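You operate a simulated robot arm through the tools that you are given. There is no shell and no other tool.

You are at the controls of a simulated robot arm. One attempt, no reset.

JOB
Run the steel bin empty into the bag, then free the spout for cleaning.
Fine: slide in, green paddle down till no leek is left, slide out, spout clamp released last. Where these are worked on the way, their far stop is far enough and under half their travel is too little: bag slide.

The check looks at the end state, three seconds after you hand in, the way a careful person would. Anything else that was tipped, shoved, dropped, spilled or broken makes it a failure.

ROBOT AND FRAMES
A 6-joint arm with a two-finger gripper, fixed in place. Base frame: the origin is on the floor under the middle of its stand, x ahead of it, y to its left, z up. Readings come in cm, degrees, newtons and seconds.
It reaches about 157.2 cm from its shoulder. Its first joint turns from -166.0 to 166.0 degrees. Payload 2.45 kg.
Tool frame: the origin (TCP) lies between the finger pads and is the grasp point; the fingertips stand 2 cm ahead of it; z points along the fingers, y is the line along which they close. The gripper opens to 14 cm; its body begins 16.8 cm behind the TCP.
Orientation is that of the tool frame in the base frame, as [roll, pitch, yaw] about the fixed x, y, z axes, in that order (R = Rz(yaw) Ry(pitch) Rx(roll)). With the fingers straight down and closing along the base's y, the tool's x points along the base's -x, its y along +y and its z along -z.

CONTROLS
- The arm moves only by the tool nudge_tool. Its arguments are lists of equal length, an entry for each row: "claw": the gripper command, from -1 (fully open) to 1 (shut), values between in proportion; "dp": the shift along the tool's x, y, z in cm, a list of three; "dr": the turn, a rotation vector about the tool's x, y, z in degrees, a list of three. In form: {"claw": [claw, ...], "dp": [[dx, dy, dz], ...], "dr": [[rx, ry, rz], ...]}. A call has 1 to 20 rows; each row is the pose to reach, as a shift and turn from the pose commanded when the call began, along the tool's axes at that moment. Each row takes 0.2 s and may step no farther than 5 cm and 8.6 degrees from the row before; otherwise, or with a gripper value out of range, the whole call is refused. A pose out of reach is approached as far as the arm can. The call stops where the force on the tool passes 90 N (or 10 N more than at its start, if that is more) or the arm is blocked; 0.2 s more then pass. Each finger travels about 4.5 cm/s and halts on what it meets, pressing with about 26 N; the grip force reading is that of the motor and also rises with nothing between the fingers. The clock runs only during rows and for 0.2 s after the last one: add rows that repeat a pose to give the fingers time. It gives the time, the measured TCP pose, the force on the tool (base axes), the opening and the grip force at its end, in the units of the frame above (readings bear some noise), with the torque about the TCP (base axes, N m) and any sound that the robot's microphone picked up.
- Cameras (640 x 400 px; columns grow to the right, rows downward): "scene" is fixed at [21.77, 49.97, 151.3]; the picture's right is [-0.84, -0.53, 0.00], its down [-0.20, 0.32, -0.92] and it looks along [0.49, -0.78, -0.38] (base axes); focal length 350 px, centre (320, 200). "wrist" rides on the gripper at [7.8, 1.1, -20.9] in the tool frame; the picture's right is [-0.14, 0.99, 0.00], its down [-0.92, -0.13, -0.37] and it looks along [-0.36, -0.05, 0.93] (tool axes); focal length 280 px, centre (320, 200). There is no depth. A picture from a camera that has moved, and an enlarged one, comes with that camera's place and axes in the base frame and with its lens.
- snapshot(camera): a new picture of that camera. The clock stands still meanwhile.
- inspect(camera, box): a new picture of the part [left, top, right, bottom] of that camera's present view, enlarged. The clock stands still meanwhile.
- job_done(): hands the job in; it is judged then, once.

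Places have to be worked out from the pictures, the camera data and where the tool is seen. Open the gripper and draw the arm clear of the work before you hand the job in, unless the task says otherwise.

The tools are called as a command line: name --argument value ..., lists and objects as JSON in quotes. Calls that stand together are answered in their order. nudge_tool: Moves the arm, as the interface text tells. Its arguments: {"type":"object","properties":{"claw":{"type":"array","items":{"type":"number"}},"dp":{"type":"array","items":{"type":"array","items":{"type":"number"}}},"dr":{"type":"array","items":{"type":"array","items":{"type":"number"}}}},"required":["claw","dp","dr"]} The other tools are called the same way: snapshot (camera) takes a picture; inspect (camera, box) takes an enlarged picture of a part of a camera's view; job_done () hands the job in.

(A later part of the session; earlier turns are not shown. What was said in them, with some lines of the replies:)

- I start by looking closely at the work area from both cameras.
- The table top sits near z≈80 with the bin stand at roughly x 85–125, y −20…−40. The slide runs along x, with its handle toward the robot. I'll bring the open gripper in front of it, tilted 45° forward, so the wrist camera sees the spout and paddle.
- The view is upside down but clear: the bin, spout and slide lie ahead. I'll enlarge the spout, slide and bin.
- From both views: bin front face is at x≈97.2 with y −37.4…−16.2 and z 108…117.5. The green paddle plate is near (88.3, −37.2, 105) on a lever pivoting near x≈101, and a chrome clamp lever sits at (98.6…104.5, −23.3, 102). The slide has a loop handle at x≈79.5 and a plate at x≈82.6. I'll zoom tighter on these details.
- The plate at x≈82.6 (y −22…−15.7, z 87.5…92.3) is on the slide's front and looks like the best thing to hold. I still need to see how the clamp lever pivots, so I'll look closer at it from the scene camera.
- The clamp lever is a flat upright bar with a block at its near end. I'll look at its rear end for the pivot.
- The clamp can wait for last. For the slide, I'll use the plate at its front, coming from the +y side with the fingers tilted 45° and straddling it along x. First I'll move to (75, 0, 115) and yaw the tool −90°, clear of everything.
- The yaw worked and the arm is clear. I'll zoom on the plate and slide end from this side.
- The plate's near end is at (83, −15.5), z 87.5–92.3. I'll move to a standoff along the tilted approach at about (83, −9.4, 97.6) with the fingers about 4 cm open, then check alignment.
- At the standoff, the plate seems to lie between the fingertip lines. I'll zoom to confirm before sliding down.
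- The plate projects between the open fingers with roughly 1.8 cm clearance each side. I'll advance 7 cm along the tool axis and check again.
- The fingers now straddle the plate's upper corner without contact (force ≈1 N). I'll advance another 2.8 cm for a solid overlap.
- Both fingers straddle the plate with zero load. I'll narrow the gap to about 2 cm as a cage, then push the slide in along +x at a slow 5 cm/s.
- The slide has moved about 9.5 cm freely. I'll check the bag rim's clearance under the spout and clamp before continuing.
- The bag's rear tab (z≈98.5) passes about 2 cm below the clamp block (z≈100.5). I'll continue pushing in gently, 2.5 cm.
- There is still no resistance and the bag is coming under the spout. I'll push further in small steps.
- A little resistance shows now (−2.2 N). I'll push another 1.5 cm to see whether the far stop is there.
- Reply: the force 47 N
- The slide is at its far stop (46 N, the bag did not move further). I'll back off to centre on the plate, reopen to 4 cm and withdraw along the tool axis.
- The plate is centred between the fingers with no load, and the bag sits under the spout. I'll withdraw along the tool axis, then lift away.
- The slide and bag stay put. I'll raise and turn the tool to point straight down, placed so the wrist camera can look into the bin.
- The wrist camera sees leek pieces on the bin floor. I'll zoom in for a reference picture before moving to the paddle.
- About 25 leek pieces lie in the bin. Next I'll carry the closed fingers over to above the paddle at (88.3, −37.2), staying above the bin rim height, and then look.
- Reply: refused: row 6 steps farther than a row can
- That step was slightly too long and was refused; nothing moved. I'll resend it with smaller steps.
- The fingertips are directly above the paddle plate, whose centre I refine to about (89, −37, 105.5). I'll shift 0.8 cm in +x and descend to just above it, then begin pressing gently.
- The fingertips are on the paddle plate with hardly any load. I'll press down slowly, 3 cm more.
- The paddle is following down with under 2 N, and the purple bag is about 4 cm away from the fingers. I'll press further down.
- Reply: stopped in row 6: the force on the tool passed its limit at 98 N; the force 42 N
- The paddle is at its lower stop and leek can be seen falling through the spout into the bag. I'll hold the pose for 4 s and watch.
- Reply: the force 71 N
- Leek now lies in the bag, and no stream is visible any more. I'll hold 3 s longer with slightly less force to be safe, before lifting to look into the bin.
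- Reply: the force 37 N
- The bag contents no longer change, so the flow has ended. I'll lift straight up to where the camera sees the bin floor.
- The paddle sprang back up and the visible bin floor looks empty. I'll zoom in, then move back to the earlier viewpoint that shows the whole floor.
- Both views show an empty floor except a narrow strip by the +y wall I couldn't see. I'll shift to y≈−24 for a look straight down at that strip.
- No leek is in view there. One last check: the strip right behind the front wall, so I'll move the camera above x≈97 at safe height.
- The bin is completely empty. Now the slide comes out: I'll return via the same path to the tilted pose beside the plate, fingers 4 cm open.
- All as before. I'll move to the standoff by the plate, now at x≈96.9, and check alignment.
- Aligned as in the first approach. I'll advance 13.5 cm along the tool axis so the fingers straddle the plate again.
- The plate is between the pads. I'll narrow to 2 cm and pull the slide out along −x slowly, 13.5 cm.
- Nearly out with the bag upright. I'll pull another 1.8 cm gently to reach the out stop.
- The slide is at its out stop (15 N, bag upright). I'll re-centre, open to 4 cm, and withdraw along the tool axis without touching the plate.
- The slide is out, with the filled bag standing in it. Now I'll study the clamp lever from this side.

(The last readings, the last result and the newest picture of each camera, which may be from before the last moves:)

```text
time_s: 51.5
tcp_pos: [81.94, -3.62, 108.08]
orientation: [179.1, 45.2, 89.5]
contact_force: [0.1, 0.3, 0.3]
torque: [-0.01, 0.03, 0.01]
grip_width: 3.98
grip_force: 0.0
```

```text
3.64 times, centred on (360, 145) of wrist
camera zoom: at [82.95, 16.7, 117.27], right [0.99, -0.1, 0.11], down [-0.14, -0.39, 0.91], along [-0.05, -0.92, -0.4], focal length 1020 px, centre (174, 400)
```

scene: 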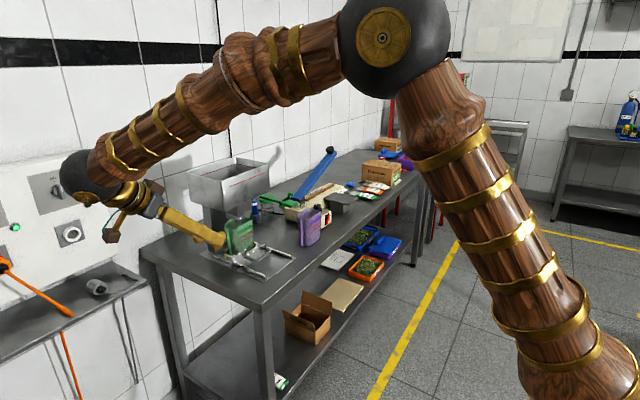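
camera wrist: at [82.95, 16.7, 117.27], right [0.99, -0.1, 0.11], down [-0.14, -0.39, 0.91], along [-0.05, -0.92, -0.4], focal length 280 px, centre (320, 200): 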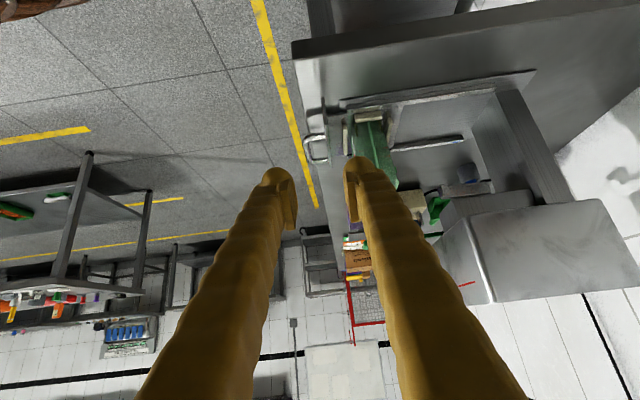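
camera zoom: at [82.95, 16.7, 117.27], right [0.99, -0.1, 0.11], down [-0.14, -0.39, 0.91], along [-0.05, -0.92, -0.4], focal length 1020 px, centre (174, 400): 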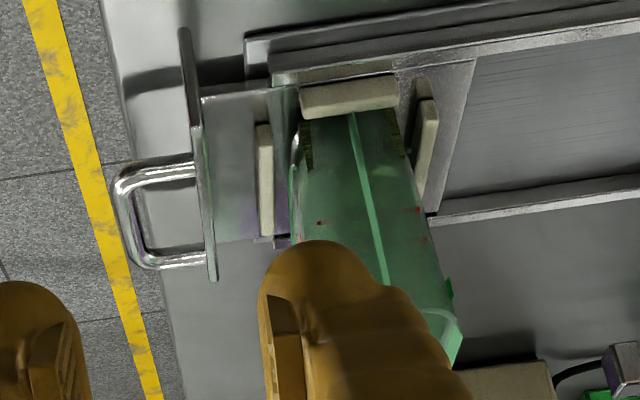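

I'll zoom tighter on the lever's rear end to see the hinge type.

inspect --camera "wrist" --box '[435, 178, 475, 204]'

inspect --camera "wrist" --box '[470, 172, 505, 196]'

inspect --camera "scene" --box '[222, 208, 248, 226]'

```text
15.38 times, centred on (455, 191) of wrist
camera zoom: at [82.95, 16.7, 117.27], right [0.99, -0.1, 0.11], down [-0.14, -0.39, 0.91], along [-0.05, -0.92, -0.4], focal length 4314 px, centre (-1757, 338)
```

zoom: 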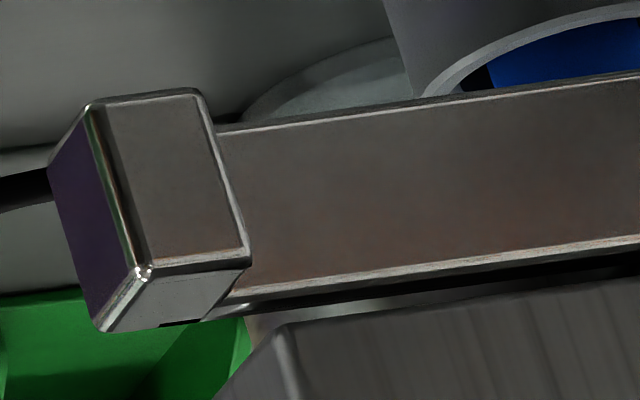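

```text
16.00 times, centred on (488, 184) of wrist
camera zoom: at [82.95, 16.7, 117.27], right [0.99, -0.1, 0.11], down [-0.14, -0.39, 0.91], along [-0.05, -0.92, -0.4], focal length 4486 px, centre (-2360, 456)
```

zoom: 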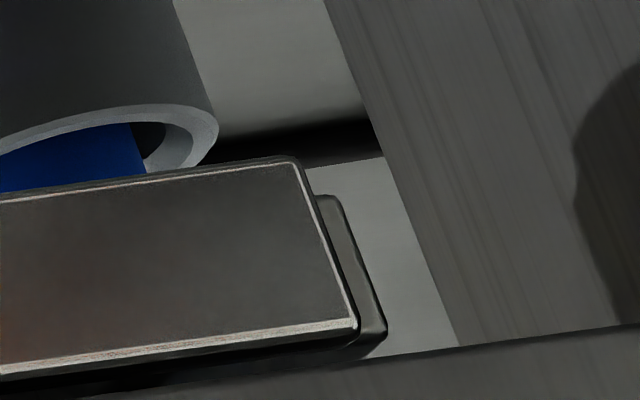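

```text
16.00 times, centred on (235, 217) of scene
camera zoom: at [21.77, 49.97, 151.3], right [-0.84, -0.53, 0.0], down [-0.2, 0.32, -0.92], along [0.49, -0.78, -0.38], focal length 5605 px, centre (1680, -72)
```

zoom: 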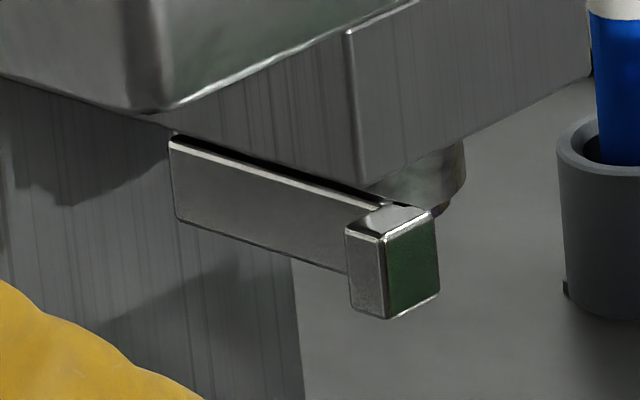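

A second plate is barely visible behind the bar, so I need a view from the front and below. I'll back off and yaw the tool back to face +x, then level it so the camera looks slightly upward under the spout.

nudge_tool --claw '[0.43, 0.3, 0.1, 0, 0, 0, 0, 0, 0, 0, 0, 0]' --dp '[[-0.5, -1, 0], [-1.1, -2, 0], [-1.6, -3, 0.1], [-2.2, -4, 0.1], [-2.7, -5, 0.1], [-3.2, -6, 0.15], [-3.8, -7, 0.2], [-4.3, -8, 0.2], [-4.9, -9, 0.25], [-5.4, -9.5, 0.25], [-5.94, -10, 0.28], [-5.94, -10, 0.28]]' --dr '[[-5.78, 0, -5.78], [-11.56, 0, -11.56], [-17.35, 0, -17.35], [-23.13, 0, -23.13], [-28.9, 0, -28.9], [-34.7, 0, -34.7], [-40.5, 0, -40.5], [-46.25, 0, -46.25], [-52.0, 0, -52.0], [-57.8, 0, -57.8], [-63.6, 0, -63.6], [-63.6, 0, -63.6]]'

snapshot --camera "wrist"

```text
time_s: 54.1
tcp_pos: [71.41, -8.82, 111.24]
orientation: [177.6, 44.1, 172.8]
contact_force: [0.6, 0.9, 0.6]
torque: [-0.2, 0.12, -0.21]
grip_width: 6.98
grip_force: 0.0
out of reach, approached as far as the arm can: row 11, 12
```

```text
taken
camera wrist: at [51.44, -6.16, 120.94], right [0.19, 0.97, 0.12], down [0.39, -0.19, 0.9], along [0.9, -0.13, -0.41], focal length 280 px, centre (320, 200)
```

wrist: 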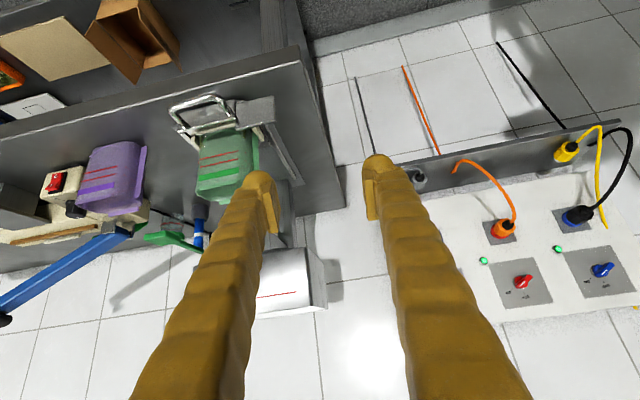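

The tool is facing forward (slightly short on yaw because of reach, no harm). I'll move forward-down to about (79, −9, 105) while levelling the tool, to look under the spout from the front.

nudge_tool --claw '[0, 0, 0, 0, 0, 0, 0]' --dp '[[-0.25, 0.1, 1.65], [-0.5, 0.2, 3.3], [-0.75, 0.3, 4.9], [-1, 0.4, 6.6], [-1.25, 0.5, 8.2], [-1.52, 0.59, 9.87], [-1.52, 0.59, 9.87]]' --dr '[[0, -7, 0], [0, -14, 0], [0, -21, 0], [0, -28, 0], [0, -35, 0], [0, -42, 0], [0, -42, 0]]'

snapshot --camera "wrist"

snapshot --camera "scene"

```text
time_s: 55.7
tcp_pos: [80.04, -9.81, 107.29]
orientation: [144.3, 86.2, 146.0]
contact_force: [1.0, -0.3, 0.5]
torque: [0.01, 0.01, 0.01]
grip_width: 7.02
grip_force: 0.1
out of reach, approached as far as the arm can: row 1, 2, 4, 5, 6, 7
```

```text
taken
camera wrist: at [58.72, -9.13, 100.71], right [-0.02, 0.98, 0.18], down [-0.31, -0.17, 0.93], along [0.95, -0.04, 0.31], focal length 280 px, centre (320, 200)
```

wrist: 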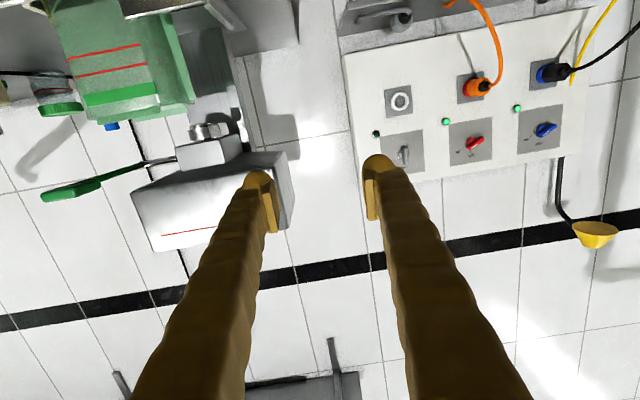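

```text
taken
```

scene: 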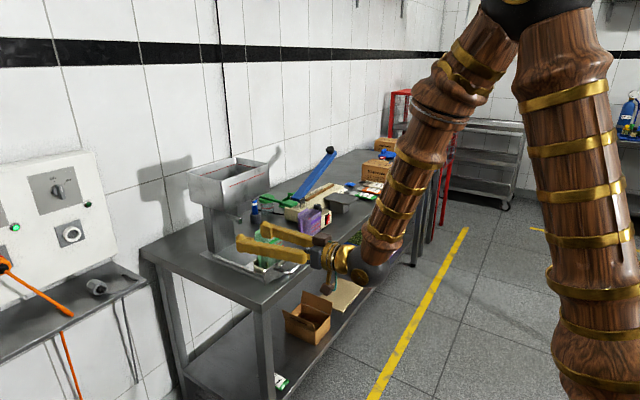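

Good: the camera now looks upward at the spout. Zooming on the clamp.

inspect --camera "wrist" --box '[170, 105, 260, 175]'

inspect --camera "wrist" --box '[180, 112, 230, 150]'

```text
5.71 times, centred on (215, 140) of wrist
camera zoom: at [58.72, -9.13, 100.71], right [-0.02, 0.98, 0.18], down [-0.31, -0.17, 0.93], along [0.95, -0.04, 0.31], focal length 1602 px, centre (920, 543)
```

zoom: 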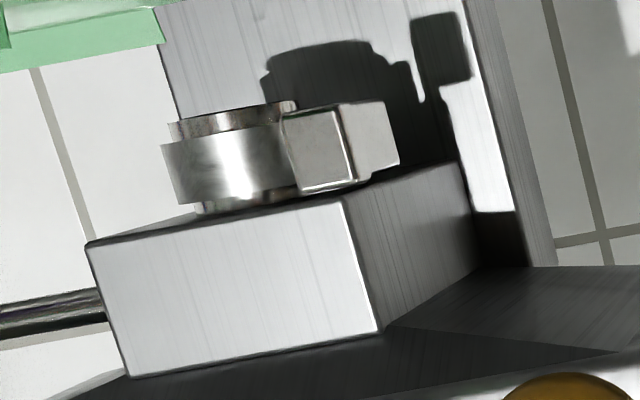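

```text
10.53 times, centred on (205, 131) of wrist
camera zoom: at [58.72, -9.13, 100.71], right [-0.02, 0.98, 0.18], down [-0.31, -0.17, 0.93], along [0.95, -0.04, 0.31], focal length 2952 px, centre (1530, 926)
```

zoom: 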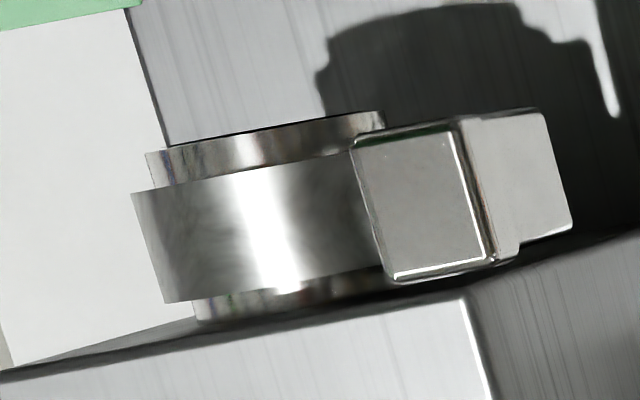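

I can see it now: the spout pipe carries a band clamp, and the lever runs tangentially along its +y side. Its knob is at x 98.1–99.3, y −24.0…−22.4, z 100.4–102.3. The vertical band axis suggests it swings outward (+y). I'll line up in front with fingers pitched 30° down and 5 cm open, standing off first.

nudge_tool --claw '[0.1, 0.2, 0.286, 0.286, 0.286, 0.286]' --dp '[[-0.4, -2.4, 0.9], [-0.8, -4.9, 1.8], [-1.2, -7.3, 2.7], [-1.5, -9.8, 3.6], [-1.92, -12.18, 4.56], [-1.92, -12.18, 4.56]]' --dr '[[0.36, 5.4, -0.44], [0.72, 10.8, -0.88], [1.1, 16.2, -1.3], [1.45, 21.6, -1.76], [1.8, 27, -2.2], [1.8, 27, -2.2]]'

snapshot --camera "wrist"

inspect --camera "scene" --box '[190, 170, 310, 280]'

```text
time_s: 57.1
tcp_pos: [85.05, -21.8, 108.44]
orientation: [-179.3, 59.8, -178.8]
contact_force: [0.1, -0.5, -0.6]
torque: [0.0, 0.02, 0.0]
grip_width: 5.01
grip_force: 0.0
```

```text
taken
camera wrist: at [63.05, -21.06, 112.23], right [0.06, 0.99, 0.11], down [0.15, -0.12, 0.98], along [0.99, -0.04, -0.15], focal length 280 px, centre (320, 200)
```

wrist: 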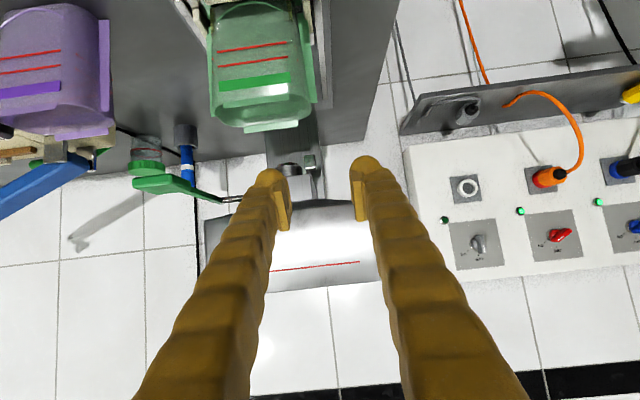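

```text
3.64 times, centred on (250, 225) of scene
camera zoom: at [21.77, 49.97, 151.3], right [-0.84, -0.53, 0.0], down [-0.2, 0.32, -0.92], along [0.49, -0.78, -0.38], focal length 1274 px, centre (574, 109)
```

zoom: 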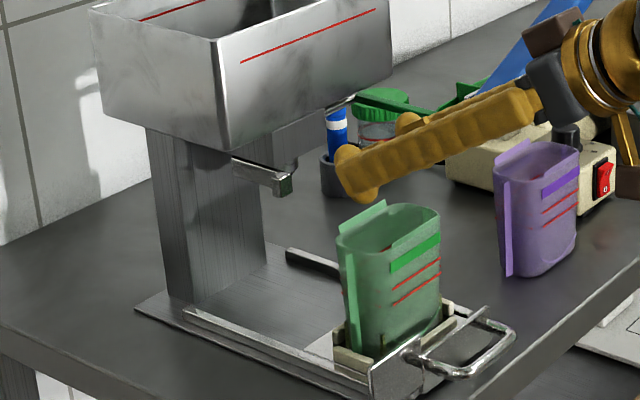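

The pose is as planned, pointing at the knob with the bag well below. I'll zoom to check the lateral alignment.

inspect --camera "wrist" --box '[240, 120, 400, 240]'

inspect --camera "wrist" --box '[265, 140, 345, 200]'

```text
3.33 times, centred on (320, 180) of wrist
camera zoom: at [63.05, -21.06, 112.23], right [0.06, 0.99, 0.11], down [0.15, -0.12, 0.98], along [0.99, -0.04, -0.15], focal length 935 px, centre (320, 267)
```

zoom: 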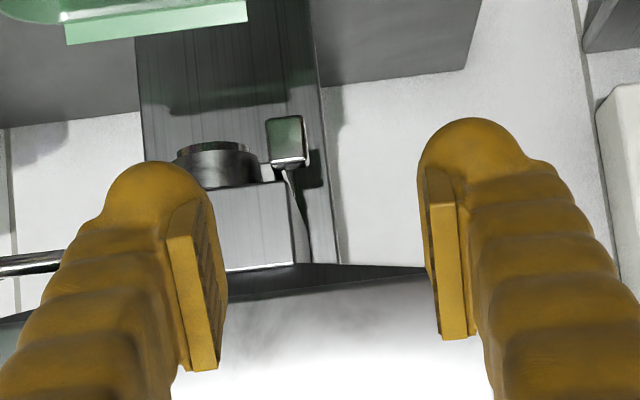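

```text
6.67 times, centred on (305, 170) of wrist
camera zoom: at [63.05, -21.06, 112.23], right [0.06, 0.99, 0.11], down [0.15, -0.12, 0.98], along [0.99, -0.04, -0.15], focal length 1869 px, centre (420, 400)
```

zoom: 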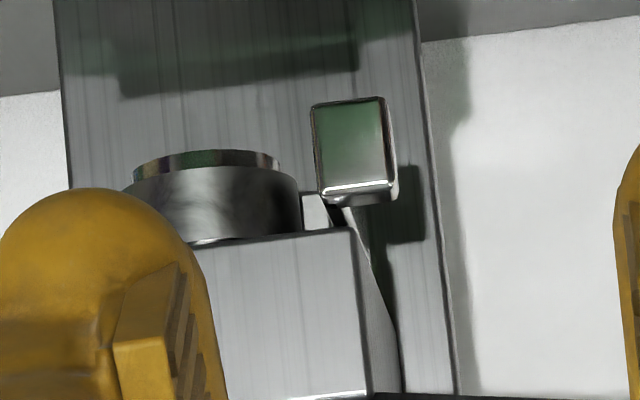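

The knob spans y −24.0…−22.5, so I'll open to 6 cm for clearance on both sides and advance 10 cm along the tool axis, then recheck.

nudge_tool --claw '[0.143, 0.143, 0.143, 0.143, 0.143]' --dp '[[0, 0, 2.5], [-0.2, 0, 5], [-0.3, 0, 7.5], [-0.4, 0, 10], [-0.4, 0, 10]]' --dr '[[0, 0, 0], [0, 0, 0], [0, 0, 0], [0, 0, 0], [0, 0, 0]]'

inspect --camera "wrist" --box '[240, 110, 400, 230]'

inspect --camera "scene" --box '[200, 180, 290, 250]'

```text
time_s: 58.3
tcp_pos: [93.85, -21.85, 103.55]
orientation: [-179.3, 59.7, -178.7]
contact_force: [0.3, 0.2, 0.0]
torque: [-0.03, 0.0, -0.01]
grip_width: 5.95
grip_force: 0.1
```

```text
3.33 times, centred on (320, 170) of wrist
camera zoom: at [71.9, -21.03, 107.46], right [0.06, 0.99, 0.11], down [0.15, -0.12, 0.98], along [0.99, -0.04, -0.15], focal length 935 px, centre (320, 300)
```

zoom: 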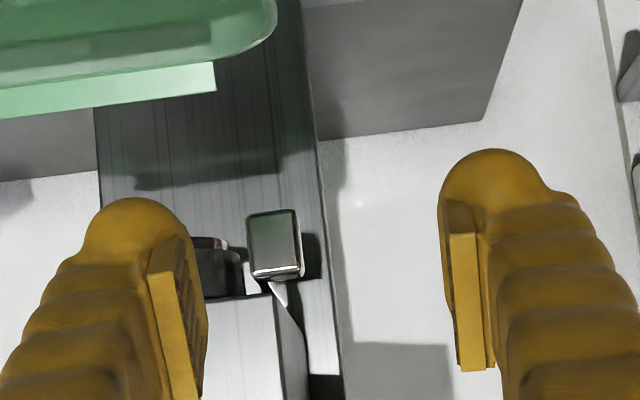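

```text
5.71 times, centred on (245, 215) of scene
camera zoom: at [21.77, 49.97, 151.3], right [-0.84, -0.53, 0.0], down [-0.2, 0.32, -0.92], along [0.49, -0.78, -0.38], focal length 2002 px, centre (749, 114)
```

zoom: 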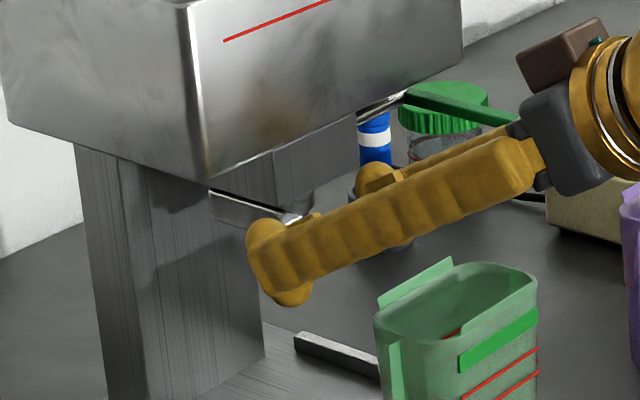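

Alignment is good: the −y pad clears the knob by about 0.8 cm. I'll advance the last 3.6 cm so the pad tips reach beside the knob.

nudge_tool --claw '[0.143, 0.143, 0.143]' --dp '[[0, 0, 1.2], [0, 0, 2.4], [0, 0, 3.6]]' --dr '[[0, 0, 0], [0, 0, 0], [0, 0, 0]]'

inspect --camera "wrist" --box '[240, 110, 400, 230]'

inspect --camera "scene" --box '[200, 180, 290, 250]'

```text
time_s: 59.1
tcp_pos: [96.88, -21.77, 101.93]
orientation: [-179.3, 59.8, -178.9]
contact_force: [0.0, 0.5, -1.5]
torque: [-0.02, 0.01, -0.02]
grip_width: 6.01
grip_force: 0.1
```

```text
3.33 times, centred on (320, 170) of wrist
camera zoom: at [75.0, -20.94, 105.71], right [0.06, 0.99, 0.11], down [0.15, -0.12, 0.98], along [0.99, -0.04, -0.15], focal length 935 px, centre (320, 300)
```

zoom: 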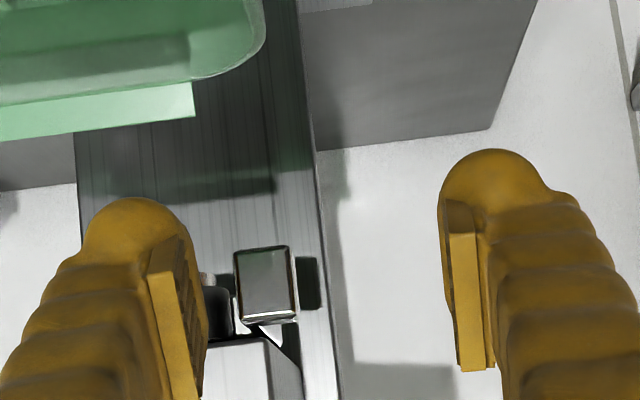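

```text
5.71 times, centred on (245, 215) of scene
camera zoom: at [21.77, 49.97, 151.3], right [-0.84, -0.53, 0.0], down [-0.2, 0.32, -0.92], along [0.49, -0.78, -0.38], focal length 2002 px, centre (749, 114)
```

zoom: 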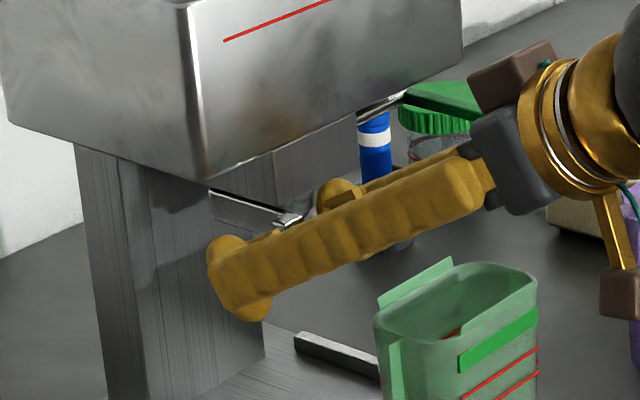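

The knob is between the pads with no contact. I'll push gently in +y with the −y pad and see if the lever swings outward.

nudge_tool --claw '[0.143, 0.143, 0.143, 0.143, 0.143]' --dp '[[0, 0.4, 0], [0, 0.7, 0], [0, 1.0, 0], [0, 1.3, 0], [0, 1.6, 0]]' --dr '[[0, 0, 0], [0, 0, 0], [0, 0, 0], [0, 0, 0], [0, 0, 0]]'

inspect --camera "wrist" --box '[240, 110, 400, 230]'

inspect --camera "scene" --box '[200, 180, 290, 250]'

```text
time_s: 60.3
tcp_pos: [96.86, -20.2, 101.93]
orientation: [-179.5, 59.9, -178.8]
contact_force: [-0.8, -1.7, 0.7]
torque: [0.0, 0.02, -0.04]
grip_width: 6.06
grip_force: 0.4
```

```text
3.33 times, centred on (320, 170) of wrist
camera zoom: at [75.0, -19.37, 105.78], right [0.06, 0.99, 0.11], down [0.15, -0.12, 0.98], along [0.99, -0.04, -0.15], focal length 935 px, centre (320, 300)
```

zoom: 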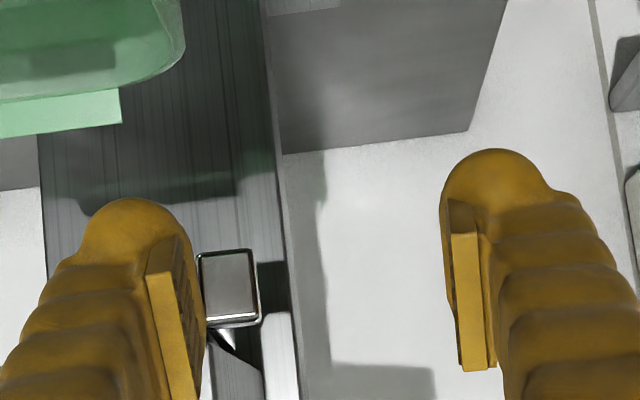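

```text
5.71 times, centred on (245, 215) of scene
camera zoom: at [21.77, 49.97, 151.3], right [-0.84, -0.53, 0.0], down [-0.2, 0.32, -0.92], along [0.49, -0.78, -0.38], focal length 2002 px, centre (749, 114)
```

zoom: 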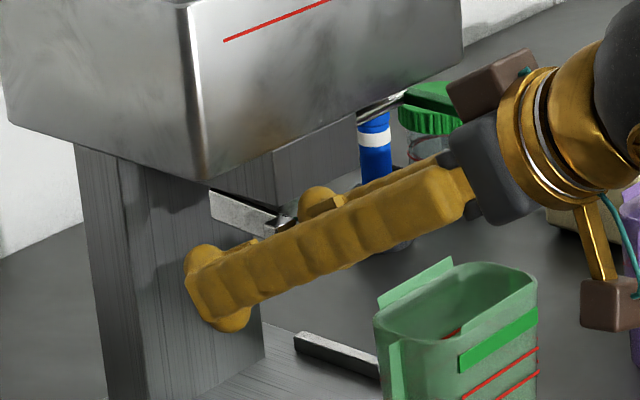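

The lever swung outward with under 2 N, so it hinges about a vertical axis at its rear. I'll continue following the arc (+y with growing +x).

nudge_tool --claw '[0.143, 0.143, 0.143, 0.143, 0.143, 0.143]' --dp '[[-0.05, 0.7, 0.09], [-0.15, 1.4, 0.26], [-0.28, 2.1, 0.48], [-0.45, 2.8, 0.78], [-0.68, 3.5, 1.17], [-0.96, 4.2, 1.64]]' --dr '[[0, 0, 0], [0, 0, 0], [0, 0, 0], [0, 0, 0], [0, 0, 0], [0, 0, 0]]'

inspect --camera "wrist" --box '[200, 100, 400, 250]'

inspect --camera "scene" --box '[200, 180, 290, 250]'

```text
time_s: 61.7
tcp_pos: [98.89, -16.01, 101.97]
orientation: [-179.3, 59.9, -178.8]
contact_force: [0.5, 1.1, 0.0]
torque: [-0.02, 0.01, -0.01]
grip_width: 5.98
grip_force: 0.0
```

```text
2.67 times, centred on (300, 175) of wrist
camera zoom: at [76.84, -15.16, 105.76], right [0.06, 0.99, 0.11], down [0.15, -0.12, 0.98], along [0.99, -0.04, -0.15], focal length 748 px, centre (373, 267)
```

zoom: 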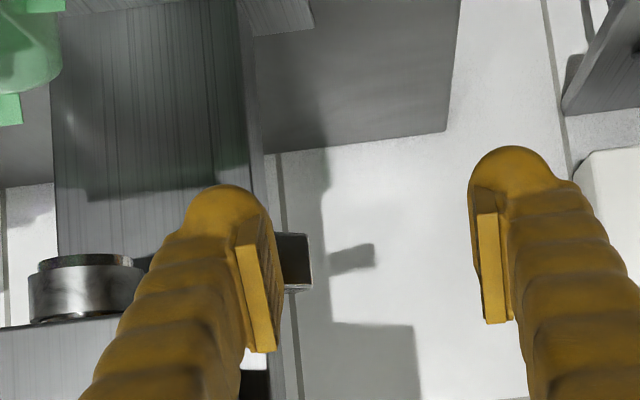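

```text
5.71 times, centred on (245, 215) of scene
camera zoom: at [21.77, 49.97, 151.3], right [-0.84, -0.53, 0.0], down [-0.2, 0.32, -0.92], along [0.49, -0.78, -0.38], focal length 2002 px, centre (749, 114)
```

zoom: 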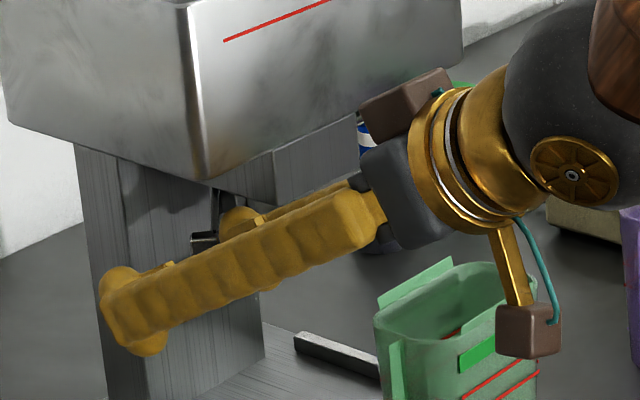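

The lever has swung about 45° with negligible force. I'll keep going along the arc toward its open stop, in small steps.

nudge_tool --claw '[0.143, 0.143, 0.143, 0.143, 0.143]' --dp '[[-0.15, 0.5, 0.3], [-0.35, 0.9, 0.65], [-0.55, 1.2, 1.0], [-0.8, 1.5, 1.4], [-1.0, 1.7, 1.8]]' --dr '[[0, 0, 0], [0, 0, 0], [0, 0, 0], [0, 0, 0], [0, 0, 0]]'

inspect --camera "wrist" --box '[200, 100, 400, 250]'

inspect --camera "scene" --box '[200, 180, 290, 250]'

```text
time_s: 62.9
tcp_pos: [100.74, -14.11, 101.89]
orientation: [-179.4, 59.7, -178.8]
contact_force: [0.7, 0.3, 0.5]
torque: [0.04, -0.02, 0.01]
grip_width: 5.99
grip_force: 0.0
```

```text
2.67 times, centred on (300, 175) of wrist
camera zoom: at [78.89, -13.42, 105.67], right [0.06, 0.99, 0.11], down [0.15, -0.12, 0.98], along [0.99, -0.04, -0.15], focal length 748 px, centre (373, 267)
```

zoom: 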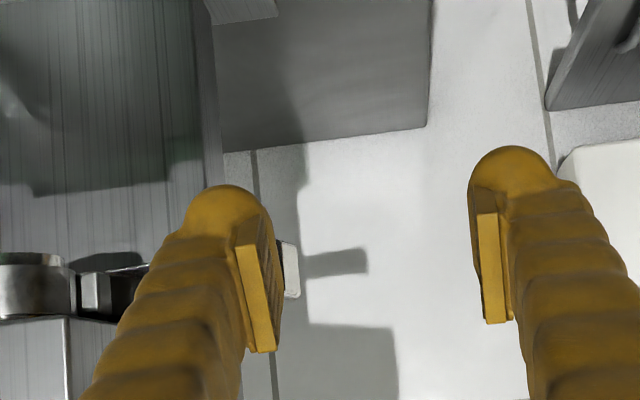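

```text
5.71 times, centred on (245, 215) of scene
camera zoom: at [21.77, 49.97, 151.3], right [-0.84, -0.53, 0.0], down [-0.2, 0.32, -0.92], along [0.49, -0.78, -0.38], focal length 2002 px, centre (749, 114)
```

zoom: 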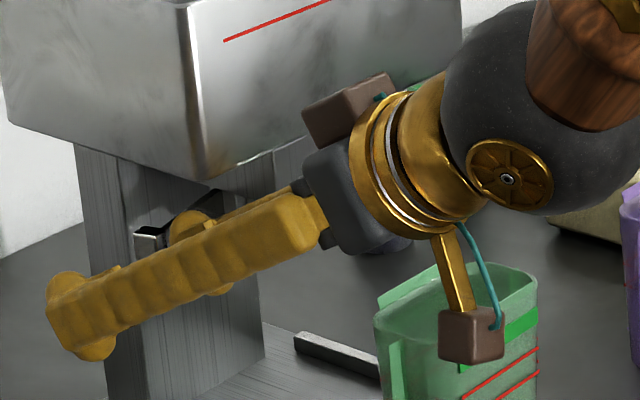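

The lever now points almost straight out (+y), about 85–90° open, still with no resistance. I'll nudge 1.5 cm further in +x to see whether a stop is felt.

nudge_tool --claw '[0.143, 0.143, 0.143, 0.143]' --dp '[[-0.1, 0, 0.4], [-0.2, 0, 0.8], [-0.3, 0, 1.2], [-0.41, 0, 1.5]]' --dr '[[0, 0, 0], [0, 0, 0], [0, 0, 0], [0, 0, 0]]'

inspect --camera "wrist" --box '[200, 100, 400, 250]'

inspect --camera "scene" --box '[200, 180, 290, 250]'

```text
time_s: 63.9
tcp_pos: [102.16, -14.29, 101.42]
orientation: [-179.4, 59.8, -179.0]
contact_force: [-66.5, 2.2, 14.3]
torque: [-0.36, -0.61, -2.54]
grip_width: 6.17
grip_force: 1.4
```

```text
2.67 times, centred on (300, 175) of wrist
camera zoom: at [80.22, -13.43, 105.3], right [0.06, 0.99, 0.11], down [0.15, -0.12, 0.98], along [0.99, -0.04, -0.15], focal length 748 px, centre (373, 267)
```

zoom: 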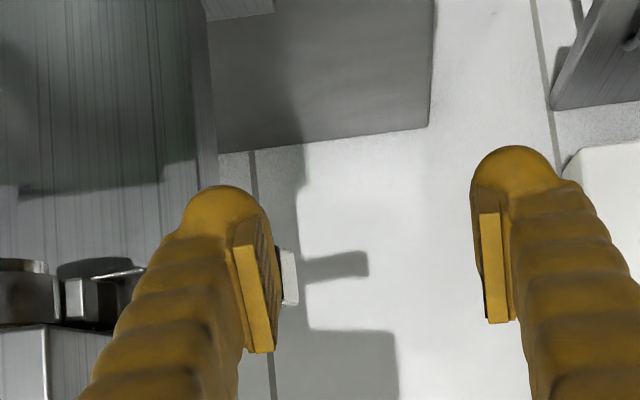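

```text
5.71 times, centred on (245, 215) of scene
camera zoom: at [21.77, 49.97, 151.3], right [-0.84, -0.53, 0.0], down [-0.2, 0.32, -0.92], along [0.49, -0.78, -0.38], focal length 2002 px, centre (749, 114)
```

zoom: 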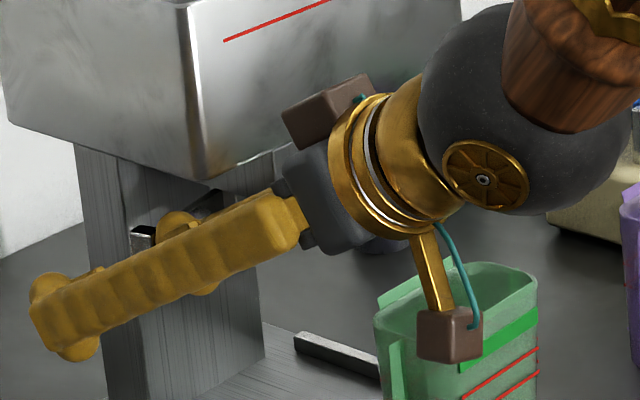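

A firm stop was met at about 90° (−66 N, with the contact torque placing it at the knob), so the clamp is fully swung open. I'll back straight out along the tool axis and look.

nudge_tool --claw '[0.143, 0.143, 0.143, 0.143, 0.143, 0.143, 0.143]' --dp '[[0, 0, -1], [0, 0, -3], [0, 0, -6], [0, 0, -9], [0, 0, -12], [0, 0, -15], [0, 0, -15]]' --dr '[[0, 0, 0], [0, 0, 0], [0, 0, 0], [0, 0, 0], [0, 0, 0], [0, 0, 0], [0, 0, 0]]'

inspect --camera "wrist" --box '[180, 100, 400, 250]'

inspect --camera "scene" --box '[190, 180, 310, 280]'

```text
time_s: 65.5
tcp_pos: [89.37, -14.43, 108.91]
orientation: [-179.4, 59.7, -178.8]
contact_force: [0.1, -0.1, -0.1]
torque: [-0.04, -0.04, 0.01]
grip_width: 5.99
grip_force: 0.1
```

```text
2.67 times, centred on (290, 175) of wrist
camera zoom: at [67.43, -13.51, 112.81], right [0.06, 0.99, 0.11], down [0.15, -0.12, 0.98], along [0.99, -0.04, -0.15], focal length 748 px, centre (400, 267)
```

zoom: 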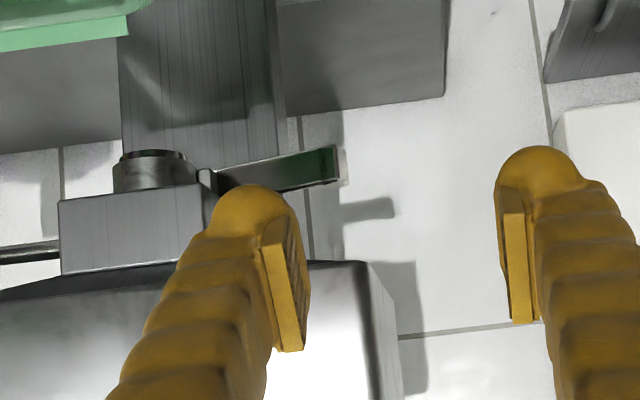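

```text
4.00 times, centred on (250, 230) of scene
camera zoom: at [21.77, 49.97, 151.3], right [-0.84, -0.53, 0.0], down [-0.2, 0.32, -0.92], along [0.49, -0.78, -0.38], focal length 1401 px, centre (600, 80)
```

zoom: 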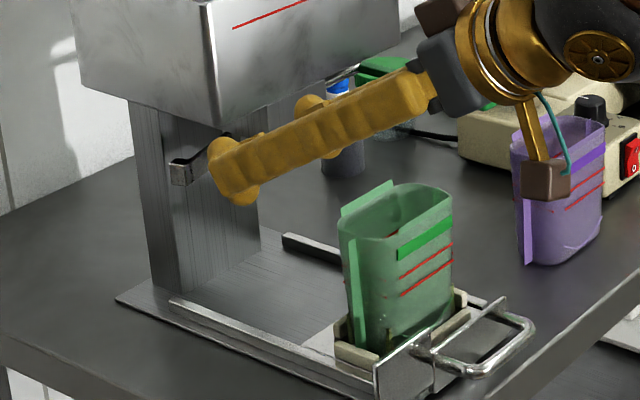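

The clamp stays open, the slide is out, and the bag is upright. I'll open the gripper and draw the arm back and up, clear of the work.

nudge_tool --claw '[0.143, 0, -0.3, -0.6, -1, -1, -1, -1, -1]' --dp '[[-0.9, 0, -3.8], [-1.9, 0, -7.5], [-2.9, 0, -11.3], [-3.9, 0, -15.1], [-4.8, 0, -18.9], [-5.8, 0, -22.6], [-6.74, 0, -26.4], [-6.74, 0, -26.4], [-6.74, 0, -26.4]]' --dr '[[0, 5, 0], [0, 10, 0], [0, 15, 0], [0, 20, 0], [0, 25, 0], [0, 30, 0], [0, 35, 0], [0, 35, 0], [0, 35, 0]]'

snapshot --camera "scene"

snapshot --camera "wrist"

inspect --camera "scene" --box '[180, 150, 340, 300]'

```text
time_s: 67.5
tcp_pos: [69.92, -14.57, 128.22]
orientation: [-179.6, 24.9, -179.1]
contact_force: [-0.2, 0.0, -0.7]
torque: [0.0, 0.0, 0.02]
grip_width: 14.0
grip_force: 0.1
```

```text
taken
```

scene: 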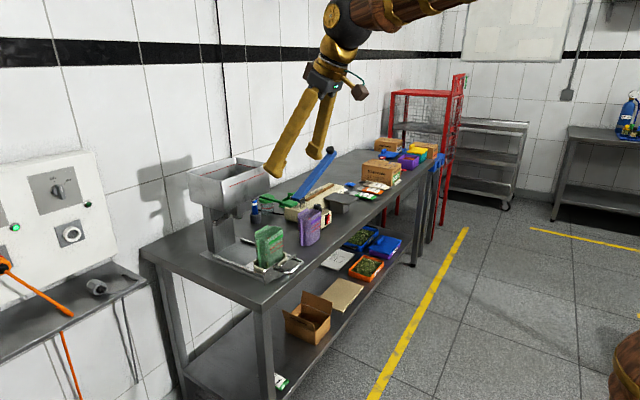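

```text
taken
camera wrist: at [54.06, -13.5, 143.94], right [0.11, 0.99, 0.05], down [0.68, -0.12, 0.72], along [0.72, -0.05, -0.69], focal length 280 px, centre (320, 200)
```

wrist: 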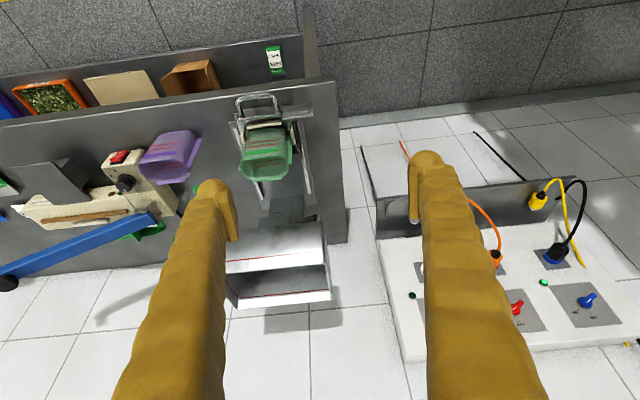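

```text
2.67 times, centred on (260, 225) of scene
camera zoom: at [21.77, 49.97, 151.3], right [-0.84, -0.53, 0.0], down [-0.2, 0.32, -0.92], along [0.49, -0.78, -0.38], focal length 934 px, centre (480, 133)
```

zoom: 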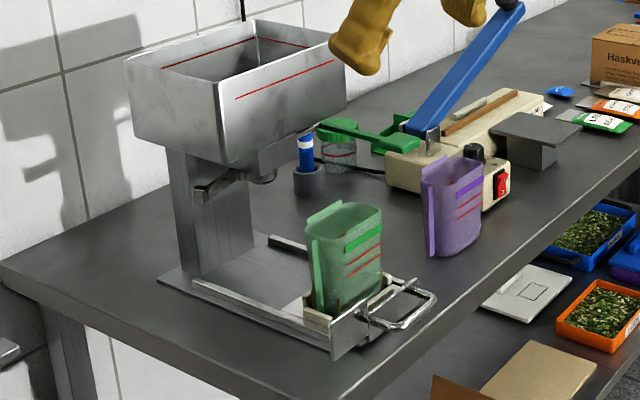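

Everything stands in place. I'll zoom in one last time for spilled leek around the slide and spout and to confirm the clamp and bag.

inspect --camera "scene" --box '[215, 195, 275, 240]'

inspect --camera "scene" --box '[230, 220, 315, 290]'

inspect --camera "wrist" --box '[220, 80, 350, 230]'

```text
8.89 times, centred on (245, 218) of scene
camera zoom: at [21.77, 49.97, 151.3], right [-0.84, -0.53, 0.0], down [-0.2, 0.32, -0.92], along [0.49, -0.78, -0.38], focal length 3114 px, centre (987, 44)
```

zoom: 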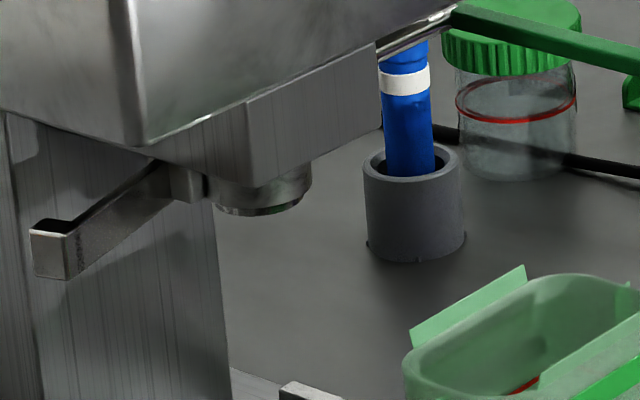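

```text
5.71 times, centred on (272, 255) of scene
camera zoom: at [21.77, 49.97, 151.3], right [-0.84, -0.53, 0.0], down [-0.2, 0.32, -0.92], along [0.49, -0.78, -0.38], focal length 2002 px, centre (591, -114)
```

zoom: 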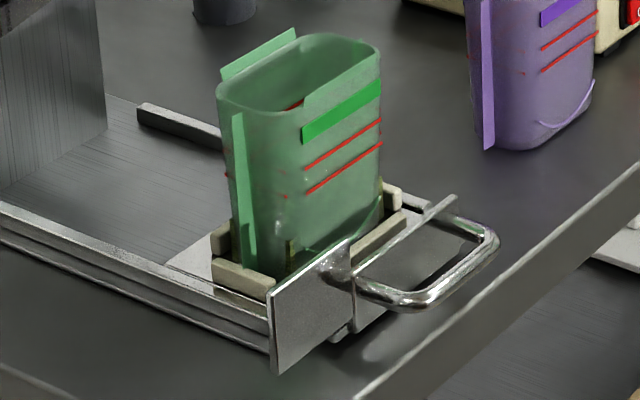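

```text
2.67 times, centred on (285, 155) of wrist
camera zoom: at [54.06, -13.5, 143.94], right [0.11, 0.99, 0.05], down [0.68, -0.12, 0.72], along [0.72, -0.05, -0.69], focal length 748 px, centre (413, 320)
```

zoom: 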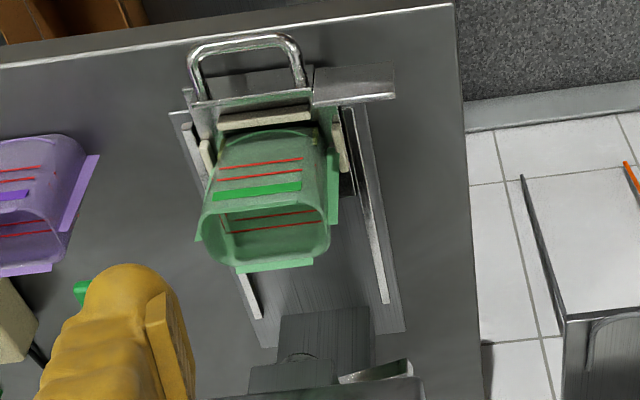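

The bin is empty, the leek is in the upright bag with nothing spilled, the slide is out, and the clamp lever is swung fully open. The gripper is open and clear of the work, so I'm handing in.

job_done

```text
The job is handed in.
```

The bin is empty, the leek is in the green bag, and the spout is free for cleaning. The job is handed in; I haven't seen the check's result.

1. **Slide in:** I pushed the bag slide under the spout to its far stop.
2. **Paddle:** I held the green paddle at its lower stop for about 7 seconds, until nothing more fell. Views from four positions then showed no leek left in the bin. The paddle sprang back up when I let go.
3. **Slide out:** I pulled the slide back to its out stop, with the bag still upright.
4. **Spout clamp, last:** I swung the lever outward about 90° to its stop, and it stayed open.

In the final pictures I saw no spilled leek, and nothing else looked moved or tipped. The gripper is open and the arm is drawn back, clear of the table.
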